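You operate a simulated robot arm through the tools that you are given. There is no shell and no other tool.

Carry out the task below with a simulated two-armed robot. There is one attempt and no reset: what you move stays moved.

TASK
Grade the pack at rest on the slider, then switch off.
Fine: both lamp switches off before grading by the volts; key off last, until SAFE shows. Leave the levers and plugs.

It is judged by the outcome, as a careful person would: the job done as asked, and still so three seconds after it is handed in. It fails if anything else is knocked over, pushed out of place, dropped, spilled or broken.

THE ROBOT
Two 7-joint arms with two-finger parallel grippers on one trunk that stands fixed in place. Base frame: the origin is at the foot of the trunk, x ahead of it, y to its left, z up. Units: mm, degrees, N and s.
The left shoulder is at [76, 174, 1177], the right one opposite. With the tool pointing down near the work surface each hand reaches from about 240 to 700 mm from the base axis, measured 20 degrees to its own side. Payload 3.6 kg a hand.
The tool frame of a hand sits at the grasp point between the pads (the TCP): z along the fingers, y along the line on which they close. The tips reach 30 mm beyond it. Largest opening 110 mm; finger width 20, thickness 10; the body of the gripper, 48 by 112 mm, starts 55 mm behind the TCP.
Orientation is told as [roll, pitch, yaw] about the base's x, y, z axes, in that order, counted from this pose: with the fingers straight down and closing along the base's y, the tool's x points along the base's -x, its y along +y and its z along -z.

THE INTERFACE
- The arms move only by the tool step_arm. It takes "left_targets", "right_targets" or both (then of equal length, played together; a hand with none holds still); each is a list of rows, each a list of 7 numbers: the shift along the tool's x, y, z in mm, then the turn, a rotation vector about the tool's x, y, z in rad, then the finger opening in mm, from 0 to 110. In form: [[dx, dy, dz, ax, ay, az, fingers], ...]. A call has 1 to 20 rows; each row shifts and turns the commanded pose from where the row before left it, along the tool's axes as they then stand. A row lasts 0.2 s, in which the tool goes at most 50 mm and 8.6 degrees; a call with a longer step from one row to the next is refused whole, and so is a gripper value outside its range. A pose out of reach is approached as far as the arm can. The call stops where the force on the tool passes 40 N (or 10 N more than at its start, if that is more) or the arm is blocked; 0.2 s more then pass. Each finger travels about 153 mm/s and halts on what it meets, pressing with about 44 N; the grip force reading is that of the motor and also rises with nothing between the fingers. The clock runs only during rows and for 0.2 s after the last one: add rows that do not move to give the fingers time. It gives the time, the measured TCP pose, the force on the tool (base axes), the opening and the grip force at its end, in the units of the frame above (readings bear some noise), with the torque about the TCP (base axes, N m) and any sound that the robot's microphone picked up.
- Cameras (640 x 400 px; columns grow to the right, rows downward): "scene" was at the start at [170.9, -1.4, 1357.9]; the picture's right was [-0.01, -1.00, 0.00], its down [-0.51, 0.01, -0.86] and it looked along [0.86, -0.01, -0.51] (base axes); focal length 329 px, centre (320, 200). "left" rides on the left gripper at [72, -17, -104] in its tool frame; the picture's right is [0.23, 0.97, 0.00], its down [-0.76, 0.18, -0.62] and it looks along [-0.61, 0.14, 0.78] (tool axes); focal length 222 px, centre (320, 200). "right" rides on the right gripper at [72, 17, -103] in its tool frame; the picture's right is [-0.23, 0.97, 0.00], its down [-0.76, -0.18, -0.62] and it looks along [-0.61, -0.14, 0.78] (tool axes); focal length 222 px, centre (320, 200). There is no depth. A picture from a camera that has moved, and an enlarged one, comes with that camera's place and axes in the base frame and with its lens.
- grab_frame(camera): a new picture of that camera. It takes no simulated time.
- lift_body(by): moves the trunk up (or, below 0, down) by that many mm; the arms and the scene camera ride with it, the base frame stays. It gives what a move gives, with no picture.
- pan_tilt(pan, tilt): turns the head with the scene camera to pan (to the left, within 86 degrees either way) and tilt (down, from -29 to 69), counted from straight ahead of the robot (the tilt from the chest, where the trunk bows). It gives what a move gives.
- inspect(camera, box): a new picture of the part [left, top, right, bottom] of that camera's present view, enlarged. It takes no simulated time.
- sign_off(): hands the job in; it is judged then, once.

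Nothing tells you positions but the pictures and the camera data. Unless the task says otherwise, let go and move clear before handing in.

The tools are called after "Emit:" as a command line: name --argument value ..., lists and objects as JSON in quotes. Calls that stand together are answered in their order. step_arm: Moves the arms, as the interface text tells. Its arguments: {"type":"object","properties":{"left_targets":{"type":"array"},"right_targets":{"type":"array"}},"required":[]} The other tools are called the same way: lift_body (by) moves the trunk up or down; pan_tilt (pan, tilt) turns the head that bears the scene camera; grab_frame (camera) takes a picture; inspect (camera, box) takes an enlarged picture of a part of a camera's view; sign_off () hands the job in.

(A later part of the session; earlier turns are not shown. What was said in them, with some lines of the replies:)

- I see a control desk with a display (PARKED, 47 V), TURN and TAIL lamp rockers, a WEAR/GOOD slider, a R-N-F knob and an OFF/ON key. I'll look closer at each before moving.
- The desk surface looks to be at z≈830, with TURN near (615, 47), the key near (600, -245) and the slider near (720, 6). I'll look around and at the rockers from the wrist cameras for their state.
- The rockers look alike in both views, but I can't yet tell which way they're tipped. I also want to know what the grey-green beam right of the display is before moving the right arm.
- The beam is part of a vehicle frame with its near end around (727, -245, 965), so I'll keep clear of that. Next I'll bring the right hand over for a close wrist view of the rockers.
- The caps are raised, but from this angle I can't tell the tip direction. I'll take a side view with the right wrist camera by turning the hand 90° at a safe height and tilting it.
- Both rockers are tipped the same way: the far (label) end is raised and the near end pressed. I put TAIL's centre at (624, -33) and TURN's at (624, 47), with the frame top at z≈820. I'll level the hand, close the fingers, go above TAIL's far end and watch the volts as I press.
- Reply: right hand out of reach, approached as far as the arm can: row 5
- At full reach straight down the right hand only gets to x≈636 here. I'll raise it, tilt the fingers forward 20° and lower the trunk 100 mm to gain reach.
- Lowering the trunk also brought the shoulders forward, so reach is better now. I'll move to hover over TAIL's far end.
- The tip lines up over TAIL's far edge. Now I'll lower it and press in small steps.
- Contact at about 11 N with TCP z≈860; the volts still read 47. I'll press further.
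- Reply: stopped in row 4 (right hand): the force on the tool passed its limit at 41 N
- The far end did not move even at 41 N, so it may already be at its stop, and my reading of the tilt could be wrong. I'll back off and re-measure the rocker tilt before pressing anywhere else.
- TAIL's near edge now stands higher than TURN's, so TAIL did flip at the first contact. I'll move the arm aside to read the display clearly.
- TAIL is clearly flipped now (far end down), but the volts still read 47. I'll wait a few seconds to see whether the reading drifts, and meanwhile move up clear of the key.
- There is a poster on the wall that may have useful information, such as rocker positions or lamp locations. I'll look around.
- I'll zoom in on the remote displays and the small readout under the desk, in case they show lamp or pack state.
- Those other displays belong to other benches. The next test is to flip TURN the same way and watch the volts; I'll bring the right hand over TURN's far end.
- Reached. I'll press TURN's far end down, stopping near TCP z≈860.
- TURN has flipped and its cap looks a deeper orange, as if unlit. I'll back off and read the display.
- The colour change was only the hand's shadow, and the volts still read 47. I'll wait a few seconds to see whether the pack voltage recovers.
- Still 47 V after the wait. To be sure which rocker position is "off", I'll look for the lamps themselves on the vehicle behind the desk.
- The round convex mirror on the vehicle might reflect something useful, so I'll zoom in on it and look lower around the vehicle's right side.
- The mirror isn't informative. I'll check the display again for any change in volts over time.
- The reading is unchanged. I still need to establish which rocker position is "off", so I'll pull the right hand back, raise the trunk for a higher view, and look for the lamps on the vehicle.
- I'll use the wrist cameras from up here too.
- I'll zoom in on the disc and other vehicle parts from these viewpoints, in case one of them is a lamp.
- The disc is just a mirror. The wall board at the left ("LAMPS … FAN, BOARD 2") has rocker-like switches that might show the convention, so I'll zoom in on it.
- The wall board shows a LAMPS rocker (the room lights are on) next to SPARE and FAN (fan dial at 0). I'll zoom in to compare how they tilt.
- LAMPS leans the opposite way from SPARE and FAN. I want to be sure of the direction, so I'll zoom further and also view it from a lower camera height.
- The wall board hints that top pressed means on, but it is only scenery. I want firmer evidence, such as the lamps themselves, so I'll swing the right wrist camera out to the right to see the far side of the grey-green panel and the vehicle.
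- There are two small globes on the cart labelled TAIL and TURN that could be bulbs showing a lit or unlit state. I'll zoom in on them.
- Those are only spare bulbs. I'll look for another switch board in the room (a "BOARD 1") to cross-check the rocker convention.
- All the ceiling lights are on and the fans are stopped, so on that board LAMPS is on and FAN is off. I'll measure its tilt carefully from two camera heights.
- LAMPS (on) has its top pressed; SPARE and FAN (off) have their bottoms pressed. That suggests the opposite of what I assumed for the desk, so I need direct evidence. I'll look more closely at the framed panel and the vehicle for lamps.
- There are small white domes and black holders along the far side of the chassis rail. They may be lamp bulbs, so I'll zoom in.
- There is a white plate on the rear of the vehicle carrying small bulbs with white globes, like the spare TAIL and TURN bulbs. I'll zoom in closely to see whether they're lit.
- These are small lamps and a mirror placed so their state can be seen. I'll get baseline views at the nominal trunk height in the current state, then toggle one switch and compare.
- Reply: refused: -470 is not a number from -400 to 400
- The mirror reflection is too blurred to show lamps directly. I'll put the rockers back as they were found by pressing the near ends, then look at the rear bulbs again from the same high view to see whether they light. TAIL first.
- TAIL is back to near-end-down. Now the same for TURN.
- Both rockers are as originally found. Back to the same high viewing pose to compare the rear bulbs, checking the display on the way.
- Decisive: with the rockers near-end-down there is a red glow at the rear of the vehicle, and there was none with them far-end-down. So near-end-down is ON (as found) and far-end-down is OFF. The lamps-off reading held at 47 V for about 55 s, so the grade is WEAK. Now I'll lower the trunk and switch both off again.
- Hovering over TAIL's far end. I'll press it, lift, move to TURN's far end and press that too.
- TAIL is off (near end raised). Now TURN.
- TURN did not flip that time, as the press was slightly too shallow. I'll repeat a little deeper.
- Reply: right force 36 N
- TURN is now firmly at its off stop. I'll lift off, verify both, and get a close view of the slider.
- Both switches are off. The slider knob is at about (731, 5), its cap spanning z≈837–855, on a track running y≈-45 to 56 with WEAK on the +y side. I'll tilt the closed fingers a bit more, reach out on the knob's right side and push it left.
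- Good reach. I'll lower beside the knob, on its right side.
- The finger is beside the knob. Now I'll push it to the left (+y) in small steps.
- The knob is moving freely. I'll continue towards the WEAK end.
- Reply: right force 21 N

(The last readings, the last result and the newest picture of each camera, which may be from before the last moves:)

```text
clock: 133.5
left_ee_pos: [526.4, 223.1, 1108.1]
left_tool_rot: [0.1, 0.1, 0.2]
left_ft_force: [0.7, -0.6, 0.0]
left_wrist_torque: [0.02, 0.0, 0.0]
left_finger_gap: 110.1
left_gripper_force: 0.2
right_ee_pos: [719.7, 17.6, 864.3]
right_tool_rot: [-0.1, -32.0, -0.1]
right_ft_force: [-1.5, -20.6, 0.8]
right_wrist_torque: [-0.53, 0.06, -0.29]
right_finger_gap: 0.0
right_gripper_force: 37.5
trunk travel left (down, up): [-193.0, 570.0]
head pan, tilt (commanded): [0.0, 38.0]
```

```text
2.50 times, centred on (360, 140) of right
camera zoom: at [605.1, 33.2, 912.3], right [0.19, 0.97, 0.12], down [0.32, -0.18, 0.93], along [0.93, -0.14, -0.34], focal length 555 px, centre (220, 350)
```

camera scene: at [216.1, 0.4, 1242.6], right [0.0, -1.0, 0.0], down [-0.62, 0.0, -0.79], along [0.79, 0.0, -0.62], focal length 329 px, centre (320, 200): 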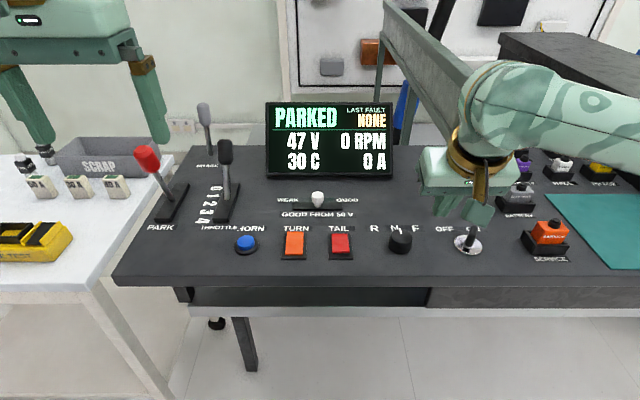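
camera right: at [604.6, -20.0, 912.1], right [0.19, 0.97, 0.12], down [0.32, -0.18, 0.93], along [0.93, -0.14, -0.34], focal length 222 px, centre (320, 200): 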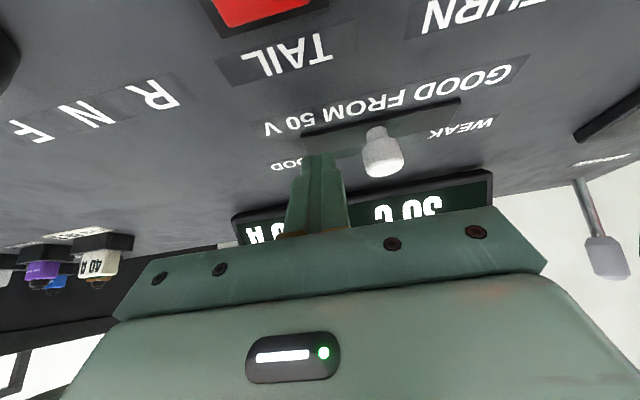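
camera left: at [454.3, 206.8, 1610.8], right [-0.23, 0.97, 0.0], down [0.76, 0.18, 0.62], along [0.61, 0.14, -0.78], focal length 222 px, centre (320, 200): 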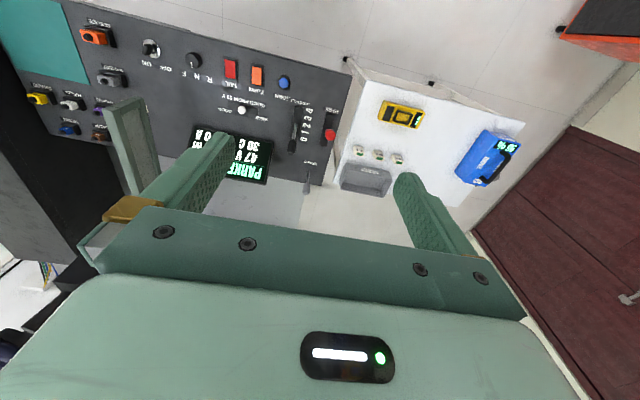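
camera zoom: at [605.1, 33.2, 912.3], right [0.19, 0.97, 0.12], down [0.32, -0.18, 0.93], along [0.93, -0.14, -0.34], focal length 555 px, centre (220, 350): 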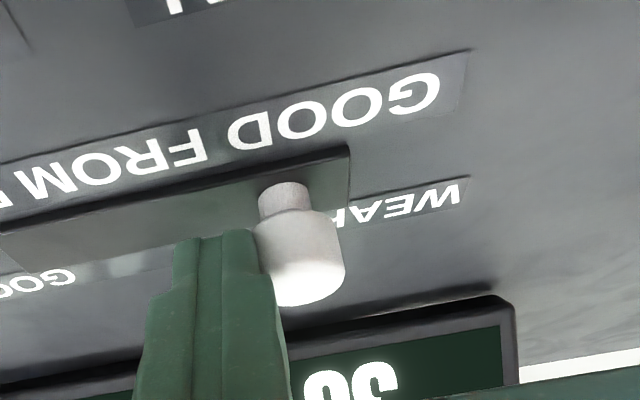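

The knob reached its end stop at the WEAK end (20 N). I'll back off, lift and verify.

Emit:
step_arm --right_targets '[[0, -10, 0, 0, 0, 0, 0], [0, -15, 0, 0, 0, 0, 0], [-15.9, -10, -25.4, 0, 0, 0, 0], [-15.9, -20, -25.4, 0, 0, 0, 0], [30, -35, 0, 0, 0, 0, 0], [35, -30, -15, 0, 0, 0, 0], [0, -40, 0, 0, 0, 0, 0], [0, -40, 0, 0, 0, 0, 0], [0, 0, 0, 0, 0, 0, 0]]'

Emit:
grab_frame --camera "scene"

Emit:
inspect --camera "scene" --box '[220, 90, 420, 270]'

Emit:
grab_frame --camera "right"

```text
clock: 135.5
left_ee_pos: [527.3, 224.1, 1107.3]
left_tool_rot: [0.0, 0.0, 0.1]
left_ft_force: [0.3, -0.4, -0.7]
left_wrist_torque: [-0.04, 0.02, 0.02]
left_finger_gap: 110.1
left_gripper_force: 0.1
right_ee_pos: [654.2, -179.3, 900.9]
right_tool_rot: [0.0, -31.8, 0.1]
right_ft_force: [0.0, 0.6, 0.5]
right_wrist_torque: [-0.02, 0.0, 0.0]
right_finger_gap: 0.1
right_gripper_force: 37.8
trunk travel left (down, up): [-193.0, 570.0]
head pan, tilt (commanded): [0.0, 38.0]
```

```text
taken
camera scene: at [216.1, 0.1, 1242.6], right [0.0, -1.0, 0.0], down [-0.62, 0.0, -0.79], along [0.79, 0.0, -0.62], focal length 329 px, centre (320, 200)
```

scene: 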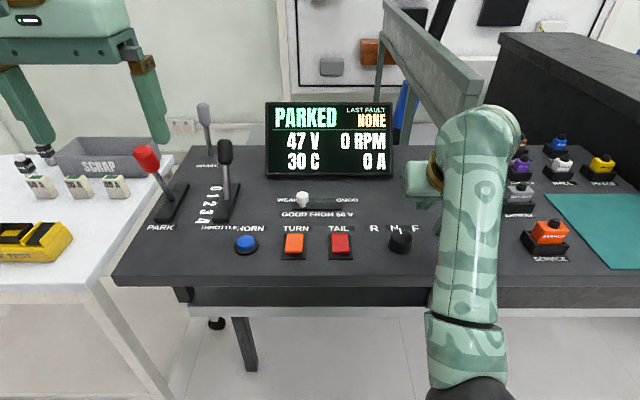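

```text
2.22 times, centred on (320, 180) of scene
camera zoom: at [216.1, 0.1, 1242.6], right [0.0, -1.0, 0.0], down [-0.62, 0.0, -0.79], along [0.79, 0.0, -0.62], focal length 732 px, centre (320, 244)
```

zoom: 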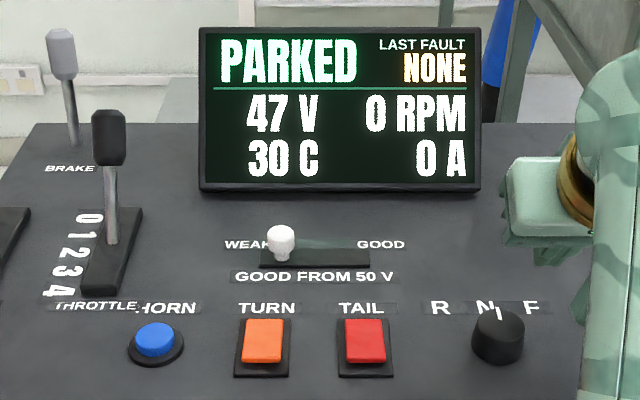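

```text
taken
camera right: at [540.2, -163.6, 950.2], right [0.19, 0.97, 0.12], down [0.32, -0.18, 0.93], along [0.93, -0.14, -0.34], focal length 222 px, centre (320, 200)
```

right: 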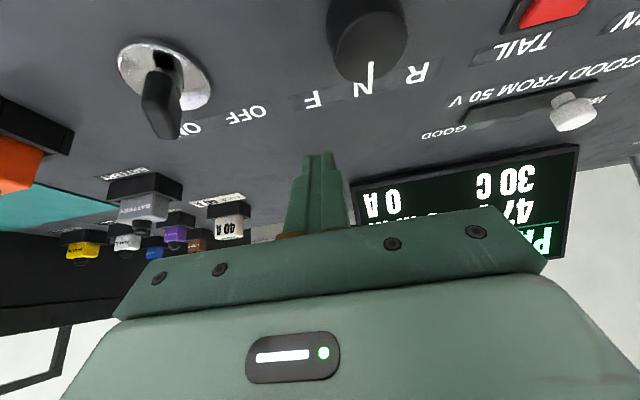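

The slider is at WEAK and both lamps are off. Next is the key: I'll move the hand back over it, level the tool, and take a close look.

Emit:
step_arm --right_targets '[[-15.9, 0, -25.4, 0, 0, 0, 0], [-15.9, 0, -25.4, 0, 0, 0, 0], [31.1, -23.7, -19.4, 0, 0, 0, 30], [31.1, -23.7, -19.4, 0, 0, 0, 60], [31.1, -23.7, -19.4, 0, 0, 0, 60], [0, 0, 0, 0, 0.1396, 0, 60], [0, 0, 0, 0, 0.1396, 0, 60], [0, 0, 0, 0, 0.1396, 0, 60], [0, 0, 0, 0, 0.1396, 0, 60], [0, 0, 0, 0, 0, 0, 60]]'

Emit:
grab_frame --camera "right"

Emit:
inspect --camera "right" --box '[240, 80, 420, 220]'

Emit:
grab_frame --camera "scene"

```text
clock: 137.7
left_ee_pos: [526.9, 225.1, 1107.3]
left_tool_rot: [0.0, 0.0, 0.1]
left_ft_force: [-0.7, -0.4, 0.4]
left_wrist_torque: [-0.04, 0.01, -0.01]
left_finger_gap: 109.8
left_gripper_force: 0.0
right_ee_pos: [616.3, -272.7, 910.6]
right_tool_rot: [0.0, 0.2, 0.1]
right_ft_force: [-0.6, 0.0, -0.1]
right_wrist_torque: [-0.04, -0.03, -0.02]
right_finger_gap: 59.9
right_gripper_force: 0.1
right hand out of reach, approached as far as the arm can: row 4, 5, 6, 7, 8, 9
trunk travel left (down, up): [-193.0, 570.0]
head pan, tilt (commanded): [0.0, 38.0]
```

```text
taken
camera right: at [545.8, -256.6, 1013.7], right [0.23, 0.97, 0.0], down [0.76, -0.18, 0.62], along [0.61, -0.14, -0.78], focal length 222 px, centre (320, 200)
```

right: 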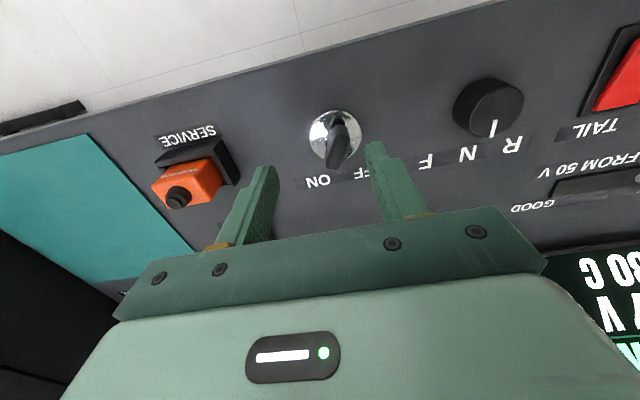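

```text
2.86 times, centred on (330, 150) of right
camera zoom: at [545.8, -256.6, 1013.7], right [0.23, 0.97, 0.0], down [0.76, -0.18, 0.62], along [0.61, -0.14, -0.78], focal length 635 px, centre (291, 343)
```

zoom: 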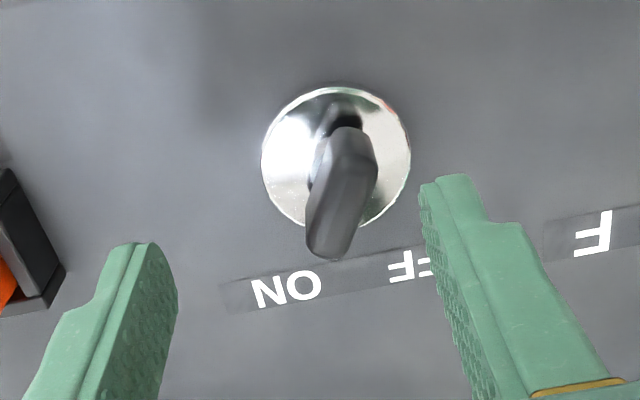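

```text
taken
camera scene: at [216.0, 0.0, 1242.6], right [0.0, -1.0, 0.0], down [-0.62, 0.0, -0.79], along [0.79, 0.0, -0.62], focal length 329 px, centre (320, 200)
```

scene: 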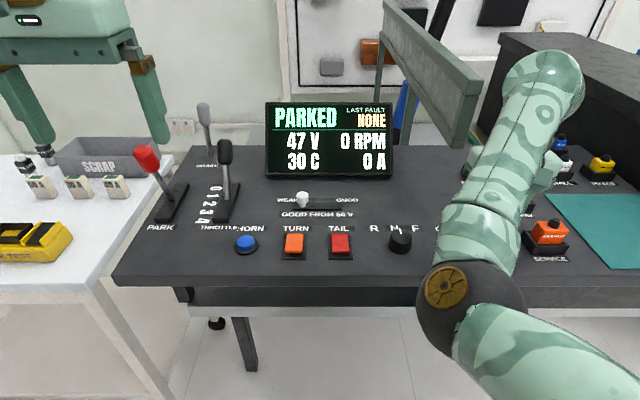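

The key's axis is at about (626, -261); its bow points about -28° (ON), and OFF is at about +30°. The bow top is near z≈845. I'll turn the gripper across the bow and centre above the key.

Emit:
step_arm --right_targets '[[-5, 6, 0, 0, 0, 0, 60], [-5, 6, 0, 0, 0, 0, 60], [0, 0, 0, 0, 0, 0, 60]]'

Emit:
step_arm --right_targets '[[0, 0, 0, 0, 0, 0.122, 60], [0, 0, 0, 0, 0, 0.122, 60], [0, 0, 0, 0, 0, 0.122, 60], [0, 0, 0, 0, 0, 0.122, 60], [0, 0, 0, 0, 0, 0, 60]]'

Emit:
grab_frame --camera "right"

Emit:
inspect --camera "right" --box '[240, 80, 420, 220]'

Emit:
grab_frame --camera "scene"

```text
clock: 138.5
left_ee_pos: [527.7, 224.8, 1106.9]
left_tool_rot: [0.0, 0.0, 0.1]
left_ft_force: [0.9, 0.9, -0.1]
left_wrist_torque: [0.0, -0.01, 0.01]
left_finger_gap: 110.0
left_gripper_force: 0.1
right_ee_pos: [627.0, -259.6, 911.4]
right_tool_rot: [-0.1, -0.1, 0.2]
right_ft_force: [-0.5, -0.4, -0.3]
right_wrist_torque: [-0.03, -0.03, -0.02]
right_finger_gap: 60.0
right_gripper_force: 0.1
trunk travel left (down, up): [-193.0, 570.0]
head pan, tilt (commanded): [0.0, 38.0]
```

```text
clock: 139.7
left_ee_pos: [526.9, 224.7, 1106.6]
left_tool_rot: [0.0, 0.0, 0.1]
left_ft_force: [0.1, -0.4, -0.3]
left_wrist_torque: [-0.03, -0.01, 0.0]
left_finger_gap: 109.9
left_gripper_force: 0.1
right_ee_pos: [626.5, -261.2, 910.4]
right_tool_rot: [0.0, 0.0, -28.0]
right_ft_force: [-1.2, -0.2, -0.2]
right_wrist_torque: [-0.01, 0.04, 0.0]
right_finger_gap: 59.7
right_gripper_force: 0.1
trunk travel left (down, up): [-193.0, 570.0]
head pan, tilt (commanded): [0.0, 38.0]
```

```text
taken
camera right: at [572.0, -213.5, 1014.1], right [0.66, 0.75, 0.0], down [0.59, -0.51, 0.62], along [0.47, -0.41, -0.78], focal length 222 px, centre (320, 200)
```

right: 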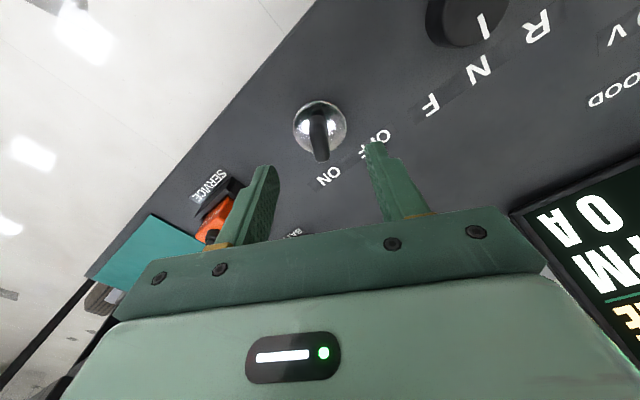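

```text
2.86 times, centred on (330, 150) of right
camera zoom: at [572.0, -213.5, 1014.1], right [0.66, 0.75, 0.0], down [0.59, -0.51, 0.62], along [0.47, -0.41, -0.78], focal length 635 px, centre (291, 343)
```

zoom: 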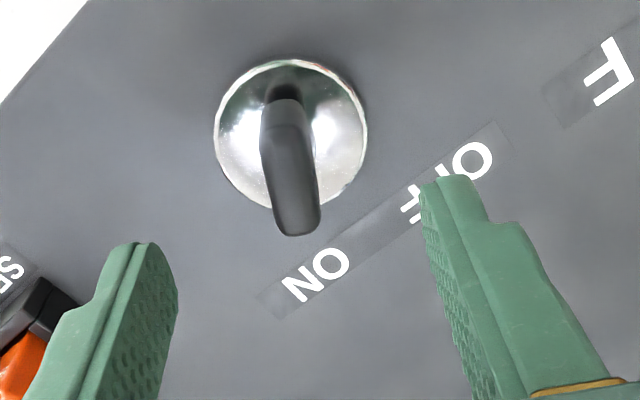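

```text
taken
camera scene: at [216.0, 0.0, 1242.6], right [0.0, -1.0, 0.0], down [-0.62, 0.0, -0.79], along [0.79, 0.0, -0.62], focal length 329 px, centre (320, 200)
```

scene: 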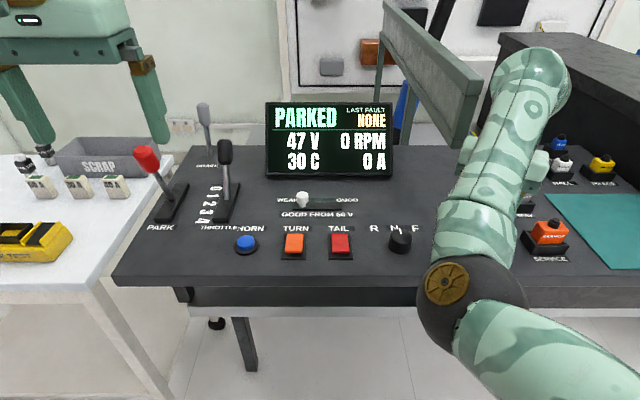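

The bow is centred and roughly aligned between the fingers. I'll descend around it, then close.

Emit:
step_arm --right_targets '[[1, 0, 20, 0, 0, 0, 60], [1, 0, 20, 0, 0, 0, 60], [0, 0, 13, 0, 0, 0, 60], [0, 0, 0, 0, 0, 0, 60]]'

Emit:
inspect --camera "right" --box '[230, 80, 430, 230]'

```text
clock: 140.7
left_ee_pos: [526.9, 224.5, 1107.8]
left_tool_rot: [0.1, 0.0, 0.1]
left_ft_force: [0.5, 0.3, 0.0]
left_wrist_torque: [-0.01, -0.01, 0.03]
left_finger_gap: 110.3
left_gripper_force: 0.0
right_ee_pos: [624.3, -259.1, 857.4]
right_tool_rot: [-0.1, 0.0, -27.9]
right_ft_force: [-0.7, 0.0, -0.1]
right_wrist_torque: [0.01, 0.0, 0.0]
right_finger_gap: 60.3
right_gripper_force: 0.1
trunk travel left (down, up): [-193.0, 570.0]
head pan, tilt (commanded): [0.0, 38.0]
```

```text
2.67 times, centred on (330, 155) of right
camera zoom: at [570.0, -212.3, 960.6], right [0.66, 0.75, 0.0], down [0.59, -0.51, 0.62], along [0.47, -0.41, -0.78], focal length 592 px, centre (293, 320)
```

zoom: 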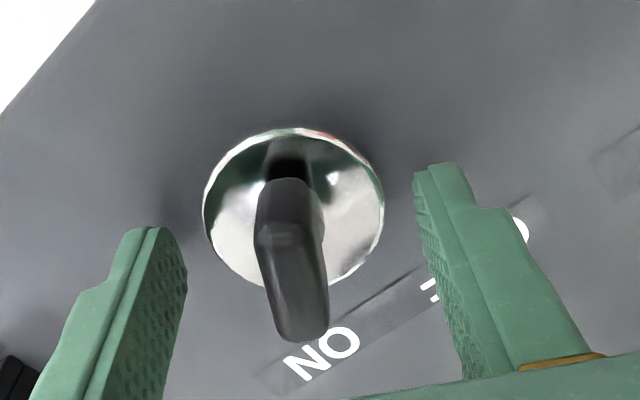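

Emit:
step_arm --right_targets '[[0, 0, 0, 0, 0, 0, 40], [0, 0, 0, 0, 0, 0, 25], [0, 0, 0, 0, 0, 0, 15], [0, 0, 0, 0, 0, 0, 5], [0, 0, 0, 0, 0, 0, 5]]'

Emit:
inspect --camera "right" --box '[230, 80, 430, 230]'

Emit:
inspect --camera "scene" --box '[250, 90, 410, 190]'

```text
clock: 141.9
left_ee_pos: [526.6, 225.0, 1107.2]
left_tool_rot: [0.0, 0.0, 0.1]
left_ft_force: [-0.8, 0.4, 0.4]
left_wrist_torque: [0.03, 0.02, -0.03]
left_finger_gap: 110.0
left_gripper_force: 0.0
right_ee_pos: [625.9, -260.1, 857.4]
right_tool_rot: [0.0, -0.1, -27.9]
right_ft_force: [0.2, -0.5, 0.7]
right_wrist_torque: [0.08, 0.02, -0.02]
right_finger_gap: 13.0
right_gripper_force: 45.0
trunk travel left (down, up): [-193.0, 570.0]
head pan, tilt (commanded): [0.0, 38.0]
```

```text
2.67 times, centred on (330, 155) of right
camera zoom: at [570.1, -212.4, 960.7], right [0.66, 0.75, 0.0], down [0.59, -0.51, 0.62], along [0.47, -0.41, -0.78], focal length 592 px, centre (293, 320)
```

zoom: 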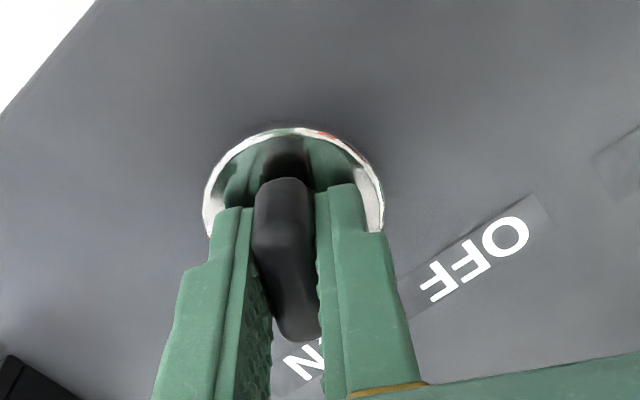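

```text
4.00 times, centred on (330, 140) of scene
camera zoom: at [216.0, 0.0, 1242.6], right [0.0, -1.0, 0.0], down [-0.62, 0.0, -0.79], along [0.79, 0.0, -0.62], focal length 1317 px, centre (280, 440)
```

zoom: 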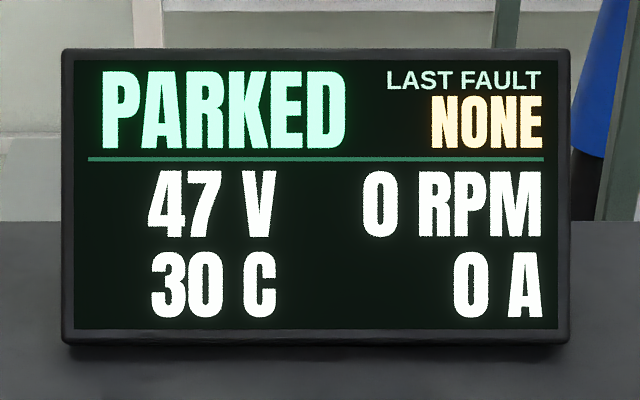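

The bow is gripped (13 mm). Now I'll turn it towards OFF (counter-clockwise from above).

Emit:
step_arm --right_targets '[[0, 0, 0, 0, 0, -0.12, 5], [0, 0, 0, 0, 0, -0.12, 5], [0, 0, 0, 0, 0, -0.12, 5], [0, 0, 0, 0, 0, -0.12, 5], [0, 0, 0, 0, 0, 0, 5]]'

Emit:
inspect --camera "right" --box '[230, 80, 430, 230]'

Emit:
inspect --camera "scene" --box '[250, 90, 410, 190]'

```text
clock: 143.1
left_ee_pos: [526.8, 224.0, 1108.4]
left_tool_rot: [0.0, 0.0, 0.2]
left_ft_force: [0.3, 0.6, -0.6]
left_wrist_torque: [0.03, 0.01, -0.01]
left_finger_gap: 109.8
left_gripper_force: 0.1
right_ee_pos: [623.8, -260.4, 857.5]
right_tool_rot: [0.1, 0.0, -0.3]
right_ft_force: [-2.6, 0.1, 2.2]
right_wrist_torque: [0.0, 0.76, 0.0]
right_finger_gap: 12.6
right_gripper_force: 45.1
trunk travel left (down, up): [-193.0, 570.0]
head pan, tilt (commanded): [0.0, 38.0]
```

```text
2.67 times, centred on (330, 155) of right
camera zoom: at [553.8, -243.9, 960.7], right [0.23, 0.97, 0.0], down [0.76, -0.18, 0.62], along [0.61, -0.14, -0.78], focal length 592 px, centre (293, 320)
```

zoom: 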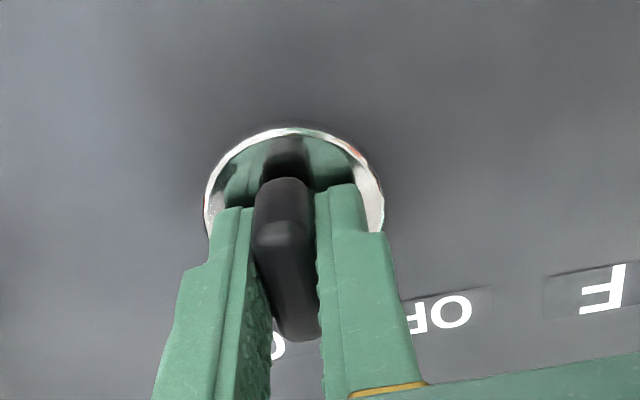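

```text
4.00 times, centred on (330, 140) of scene
camera zoom: at [215.6, 0.0, 1242.7], right [0.0, -1.0, 0.0], down [-0.62, 0.0, -0.79], along [0.79, 0.0, -0.62], focal length 1317 px, centre (280, 440)
```

zoom: 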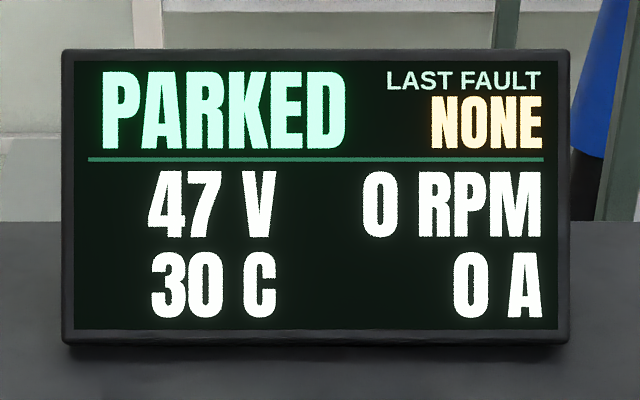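

The key is turning with the gripper; it's about halfway. Continuing to OFF.

Emit:
step_arm --right_targets '[[0, 0, 0, 0, 0, -0.12, 5], [0, 0, 0, 0, 0, -0.12, 5], [0, 0, 0, 0, 0, -0.12, 5], [0, 0, 0, 0, 0, -0.12, 5], [0, 0, 0, 0, 0, -0.06, 5], [0, 0, 0, 0, 0, 0, 5], [0, 0, 0, 0, 0, 0, 5]]'

Emit:
inspect --camera "right" --box '[230, 80, 430, 230]'

Emit:
inspect --camera "scene" --box '[250, 90, 410, 190]'

```text
clock: 144.7
left_ee_pos: [525.6, 224.6, 1106.5]
left_tool_rot: [0.1, 0.1, 0.1]
left_ft_force: [-0.4, 0.1, 0.7]
left_wrist_torque: [0.01, 0.01, -0.01]
left_finger_gap: 110.1
left_gripper_force: 0.0
right_ee_pos: [624.9, -259.1, 857.4]
right_tool_rot: [-0.1, 0.0, 30.7]
right_ft_force: [4.4, 0.3, 3.4]
right_wrist_torque: [-0.43, 0.65, -0.47]
right_finger_gap: 12.9
right_gripper_force: 45.1
trunk travel left (down, up): [-193.0, 570.0]
head pan, tilt (commanded): [0.0, 38.0]
```

```text
2.67 times, centred on (330, 155) of right
camera zoom: at [555.2, -283.7, 960.6], right [-0.3, 0.95, 0.0], down [0.75, 0.23, 0.62], along [0.59, 0.19, -0.78], focal length 592 px, centre (293, 320)
```

zoom: 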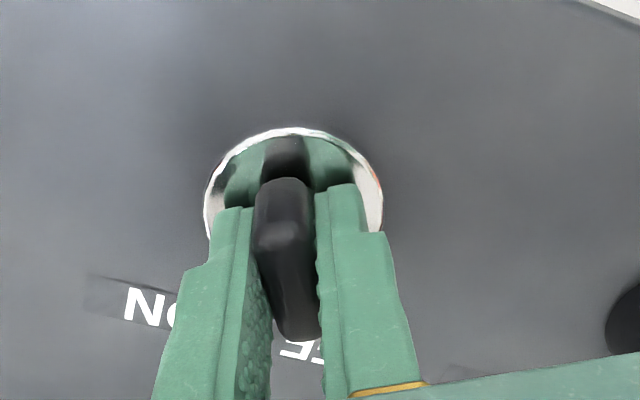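

```text
4.00 times, centred on (330, 140) of scene
camera zoom: at [216.2, 0.2, 1242.6], right [0.0, -1.0, 0.0], down [-0.62, 0.0, -0.79], along [0.79, 0.0, -0.62], focal length 1317 px, centre (280, 440)
```

zoom: 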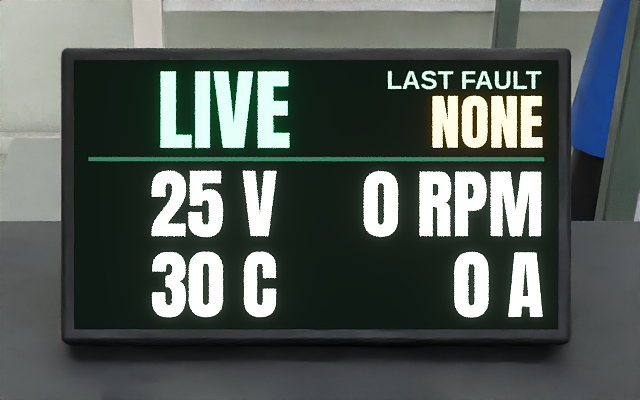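

The key is at OFF and the display shows LIVE 25 V, bleeding down. I'll hold and wait for SAFE.

Emit:
step_arm --right_targets '[[0, 0, 0, 0, 0, 0, 5], [0, 0, 0, 0, 0, 0, 5], [0, 0, 0, 0, 0, 0, 5], [0, 0, 0, 0, 0, 0, 5], [0, 0, 0, 0, 0, 0, 5], [0, 0, 0, 0, 0, 0, 5], [0, 0, 0, 0, 0, 0, 5], [0, 0, 0, 0, 0, 0, 5], [0, 0, 0, 0, 0, 0, 5], [0, 0, 0, 0, 0, 0, 5]]'

Emit:
inspect --camera "scene" --box '[250, 90, 410, 190]'

```text
clock: 146.9
left_ee_pos: [527.4, 224.4, 1106.1]
left_tool_rot: [0.1, 0.1, 0.1]
left_ft_force: [-0.6, 0.6, -0.1]
left_wrist_torque: [0.02, -0.03, -0.04]
left_finger_gap: 109.9
left_gripper_force: 0.1
right_ee_pos: [625.2, -259.9, 858.3]
right_tool_rot: [0.0, 0.1, 30.6]
right_ft_force: [5.7, 0.6, 4.8]
right_wrist_torque: [0.2, -0.49, -0.52]
right_finger_gap: 12.8
right_gripper_force: 45.5
trunk travel left (down, up): [-193.0, 570.0]
head pan, tilt (commanded): [0.0, 38.0]
```

```text
4.00 times, centred on (330, 140) of scene
camera zoom: at [216.2, 0.1, 1242.6], right [0.0, -1.0, 0.0], down [-0.62, 0.0, -0.79], along [0.79, 0.0, -0.62], focal length 1317 px, centre (280, 440)
```

zoom: 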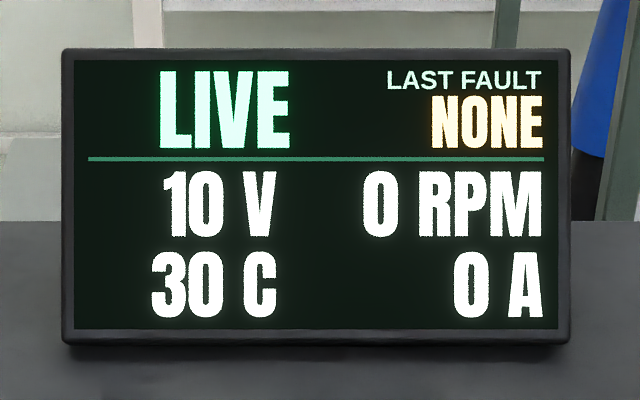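

Emit:
step_arm --right_targets '[[0, 0, 0, 0, 0, 0, 5], [0, 0, 0, 0, 0, 0, 5], [0, 0, 0, 0, 0, 0, 5], [0, 0, 0, 0, 0, 0, 5], [0, 0, 0, 0, 0, 0, 5], [0, 0, 0, 0, 0, 0, 5], [0, 0, 0, 0, 0, 0, 5], [0, 0, 0, 0, 0, 0, 5], [0, 0, 0, 0, 0, 0, 5], [0, 0, 0, 0, 0, 0, 5], [0, 0, 0, 0, 0, 0, 5], [0, 0, 0, 0, 0, 0, 5], [0, 0, 0, 0, 0, 0, 5], [0, 0, 0, 0, 0, 0, 5], [0, 0, 0, 0, 0, 0, 5]]'

Emit:
inspect --camera "scene" --box '[250, 90, 410, 190]'

```text
clock: 150.1
left_ee_pos: [526.5, 225.8, 1106.1]
left_tool_rot: [0.1, 0.1, 0.1]
left_ft_force: [-1.0, -0.3, 0.4]
left_wrist_torque: [0.0, -0.02, -0.02]
left_finger_gap: 110.1
left_gripper_force: 0.0
right_ee_pos: [623.9, -260.1, 857.0]
right_tool_rot: [0.1, 0.0, 30.6]
right_ft_force: [8.4, -0.1, 6.3]
right_wrist_torque: [0.22, -0.41, -0.47]
right_finger_gap: 12.9
right_gripper_force: 45.2
trunk travel left (down, up): [-193.0, 570.0]
head pan, tilt (commanded): [0.0, 38.0]
```

```text
4.00 times, centred on (330, 140) of scene
camera zoom: at [216.3, 0.2, 1242.6], right [0.0, -1.0, 0.0], down [-0.62, 0.0, -0.79], along [0.79, 0.0, -0.62], focal length 1317 px, centre (280, 440)
```

zoom: 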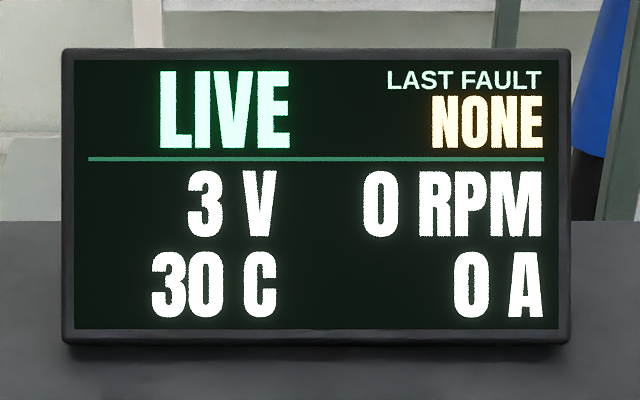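

It's at 3 V and still falling; I'll hold a bit longer.

Emit:
step_arm --right_targets '[[0, 0, 0, 0, 0, 0, 5], [0, 0, 0, 0, 0, 0, 5], [0, 0, 0, 0, 0, 0, 5], [0, 0, 0, 0, 0, 0, 5], [0, 0, 0, 0, 0, 0, 5], [0, 0, 0, 0, 0, 0, 5], [0, 0, 0, 0, 0, 0, 5], [0, 0, 0, 0, 0, 0, 5], [0, 0, 0, 0, 0, 0, 5], [0, 0, 0, 0, 0, 0, 5]]'

Emit:
inspect --camera "scene" --box '[250, 90, 410, 190]'

```text
clock: 152.3
left_ee_pos: [526.7, 224.7, 1105.8]
left_tool_rot: [0.0, 0.1, 0.0]
left_ft_force: [-0.1, 0.5, 0.0]
left_wrist_torque: [0.04, -0.03, -0.01]
left_finger_gap: 110.0
left_gripper_force: 0.0
right_ee_pos: [625.2, -259.6, 856.1]
right_tool_rot: [0.0, 0.0, 30.6]
right_ft_force: [10.3, -0.5, 8.0]
right_wrist_torque: [-0.02, -0.12, -0.46]
right_finger_gap: 12.7
right_gripper_force: 44.7
trunk travel left (down, up): [-193.0, 570.0]
head pan, tilt (commanded): [0.0, 38.0]
```

```text
4.00 times, centred on (330, 140) of scene
camera zoom: at [216.3, 0.2, 1242.6], right [0.0, -1.0, 0.0], down [-0.62, 0.0, -0.79], along [0.79, 0.0, -0.62], focal length 1317 px, centre (280, 440)
```

zoom: 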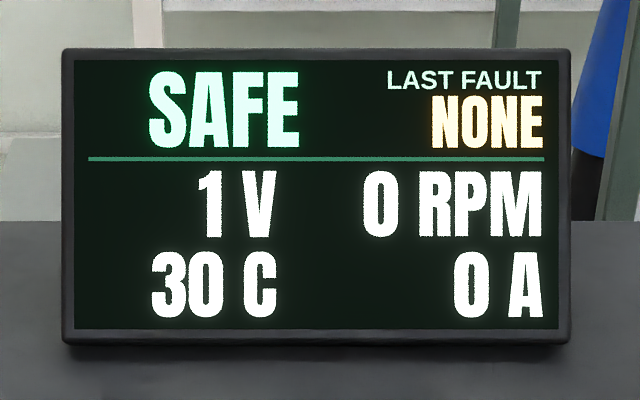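

SAFE shows. I'll open the fingers gently, lift straight up and check that the key stays at OFF.

Emit:
step_arm --right_targets '[[0, 0, 0, 0, 0, 0, 20], [0, 0, 0, 0, 0, 0, 35], [0, 0, 0, 0, 0, 0, 50], [0, 0, 0, 0, 0, 0, 50], [0, 0, -20, 0, 0, 0, 50], [0, 0, -30, 0, 0, 0, 50], [0, 0, -30, 0, 0, 0, 50], [0, 0, 0, 0, 0, 0, 50]]'

Emit:
grab_frame --camera "right"

Emit:
inspect --camera "scene" --box '[220, 90, 420, 270]'

Emit:
grab_frame --camera "scene"

```text
clock: 154.1
left_ee_pos: [527.0, 224.1, 1107.4]
left_tool_rot: [0.0, 0.1, 0.1]
left_ft_force: [0.2, -0.4, 0.3]
left_wrist_torque: [0.0, -0.01, -0.01]
left_finger_gap: 109.9
left_gripper_force: 0.1
right_ee_pos: [630.7, -262.5, 937.2]
right_tool_rot: [0.1, 0.0, 30.5]
right_ft_force: [0.7, -0.2, 0.2]
right_wrist_torque: [-0.01, 0.01, -0.02]
right_finger_gap: 50.2
right_gripper_force: 0.1
right hand out of reach, approached as far as the arm can: row 7
trunk travel left (down, up): [-193.0, 570.0]
head pan, tilt (commanded): [0.0, 38.0]
```

```text
taken
camera right: at [560.7, -286.1, 1040.4], right [-0.3, 0.95, 0.0], down [0.75, 0.23, 0.62], along [0.59, 0.19, -0.78], focal length 222 px, centre (320, 200)
```

right: 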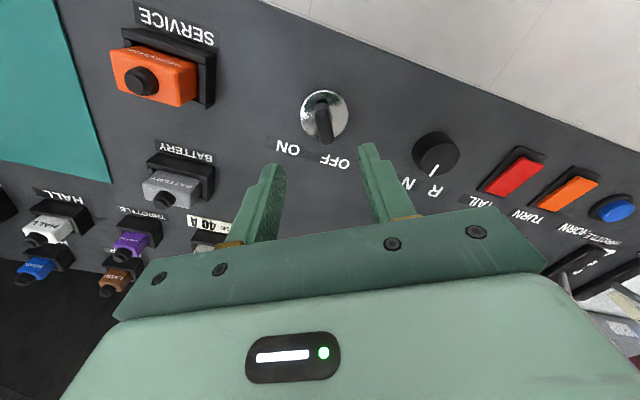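

```text
2.22 times, centred on (320, 180) of scene
camera zoom: at [216.2, 0.0, 1242.5], right [0.0, -1.0, 0.0], down [-0.62, 0.0, -0.79], along [0.79, 0.0, -0.62], focal length 732 px, centre (320, 244)
```

zoom: 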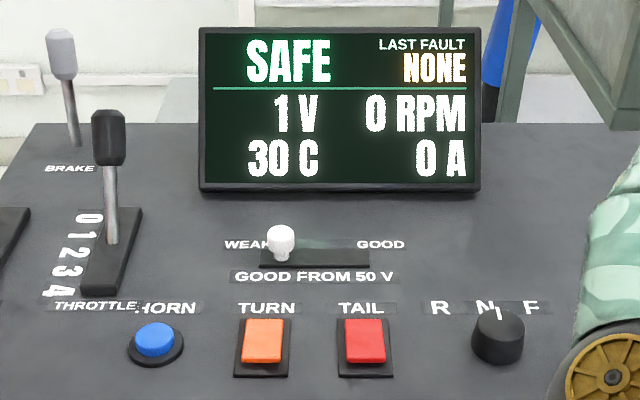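

```text
taken
camera scene: at [216.2, 0.0, 1242.5], right [0.0, -1.0, 0.0], down [-0.62, 0.0, -0.79], along [0.79, 0.0, -0.62], focal length 329 px, centre (320, 200)
```

scene: 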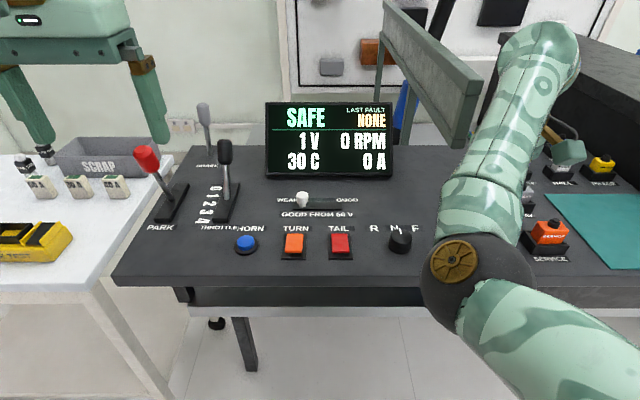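

The key stays at OFF, SAFE shows, the slider is at WEAK and both lamps are off. I'll raise the trunk so the hand is well clear, then do a final check.

Emit:
lift_body --by 100

Emit:
grab_frame --camera "scene"

Emit:
inspect --camera "scene" --box '[220, 120, 440, 290]'

Emit:
inspect --camera "right" --box '[240, 60, 440, 210]'

```text
clock: 155.4
left_ee_pos: [528.7, 224.3, 1205.9]
left_tool_rot: [0.0, 0.2, 0.1]
left_ft_force: [0.7, -1.2, 0.0]
left_wrist_torque: [0.01, 0.02, -0.03]
left_finger_gap: 109.8
left_gripper_force: 0.1
right_ee_pos: [631.3, -262.0, 1035.0]
right_tool_rot: [0.0, 0.0, 30.6]
right_ft_force: [0.2, -0.9, -1.1]
right_wrist_torque: [0.02, 0.01, 0.01]
right_finger_gap: 50.1
right_gripper_force: 0.1
trunk travel left (down, up): [-293.0, 470.0]
head pan, tilt (commanded): [0.0, 38.0]
```

```text
taken
camera scene: at [167.8, 0.1, 1345.8], right [0.0, -1.0, 0.0], down [-0.62, 0.0, -0.79], along [0.79, 0.0, -0.62], focal length 329 px, centre (320, 200)
```

scene: 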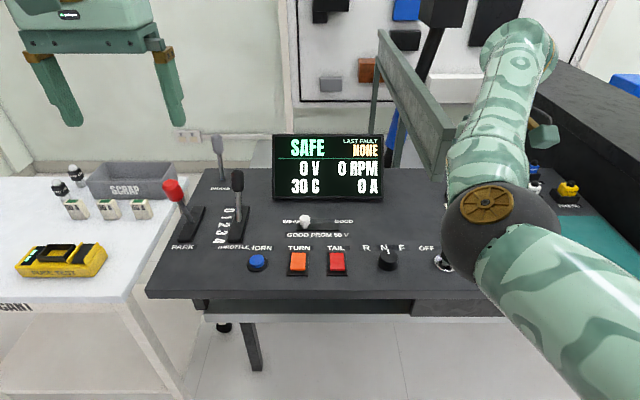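

```text
2.35 times, centred on (330, 205) of scene
camera zoom: at [167.8, 0.1, 1345.8], right [0.0, -1.0, 0.0], down [-0.62, 0.0, -0.79], along [0.79, 0.0, -0.62], focal length 775 px, centre (296, 188)
```

zoom: 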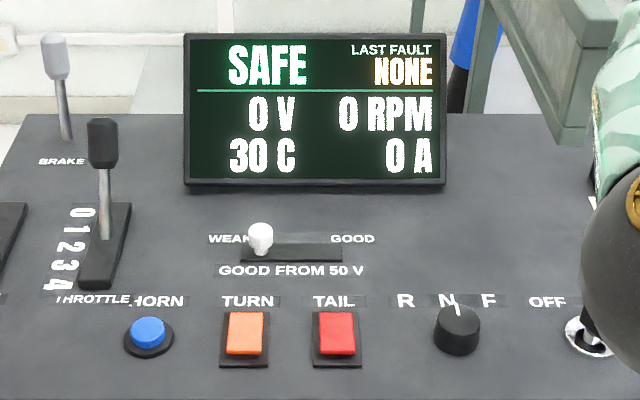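

```text
2.67 times, centred on (340, 135) of right
camera zoom: at [561.3, -286.2, 1138.8], right [-0.3, 0.95, 0.0], down [0.75, 0.23, 0.62], along [0.59, 0.19, -0.78], focal length 592 px, centre (267, 373)
```

zoom: 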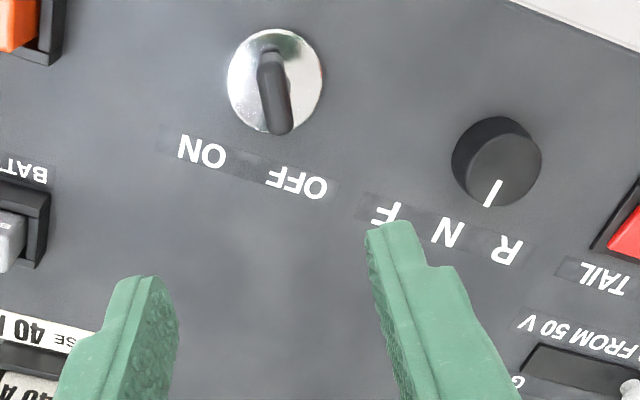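

Everything is in its final state: SAFE at 0 V, the key at OFF, the slider on WEAK and both lamp switches off. The levers, the R-N-F knob and the plugs are untouched and the hand is clear, so I'm handing in.

Emit:
sign_off

```text
The job is handed in.
```

The pack is graded WEAK on the slider, and the bench is switched off with SAFE showing at 0 V. I've handed the job in.

- **Lamp switches:** TURN and TAIL are both off, far end pressed down. They have no on/off marks. A red glow showed at the rear of the vehicle with them near end down, as I found them, and none with them far end down, so I took far end down as off. I saw no separate TURN light and assumed it works the same way as TAIL.
- **Grade:** the display read 47 V with both lamps off, below the 50 V mark. I watched it for about 55 seconds and it did not change.
- **Key:** I turned it to OFF last and held it until SAFE came up. It stayed at OFF after I let go.
- **Extra switching:** to find which position was off, I flipped both lamp switches off, back on, and off again before grading. One press on TAIL passed the 40 N stop limit, and I saw no damage.

The levers, the plugs and the R-N-F knob were not touched.
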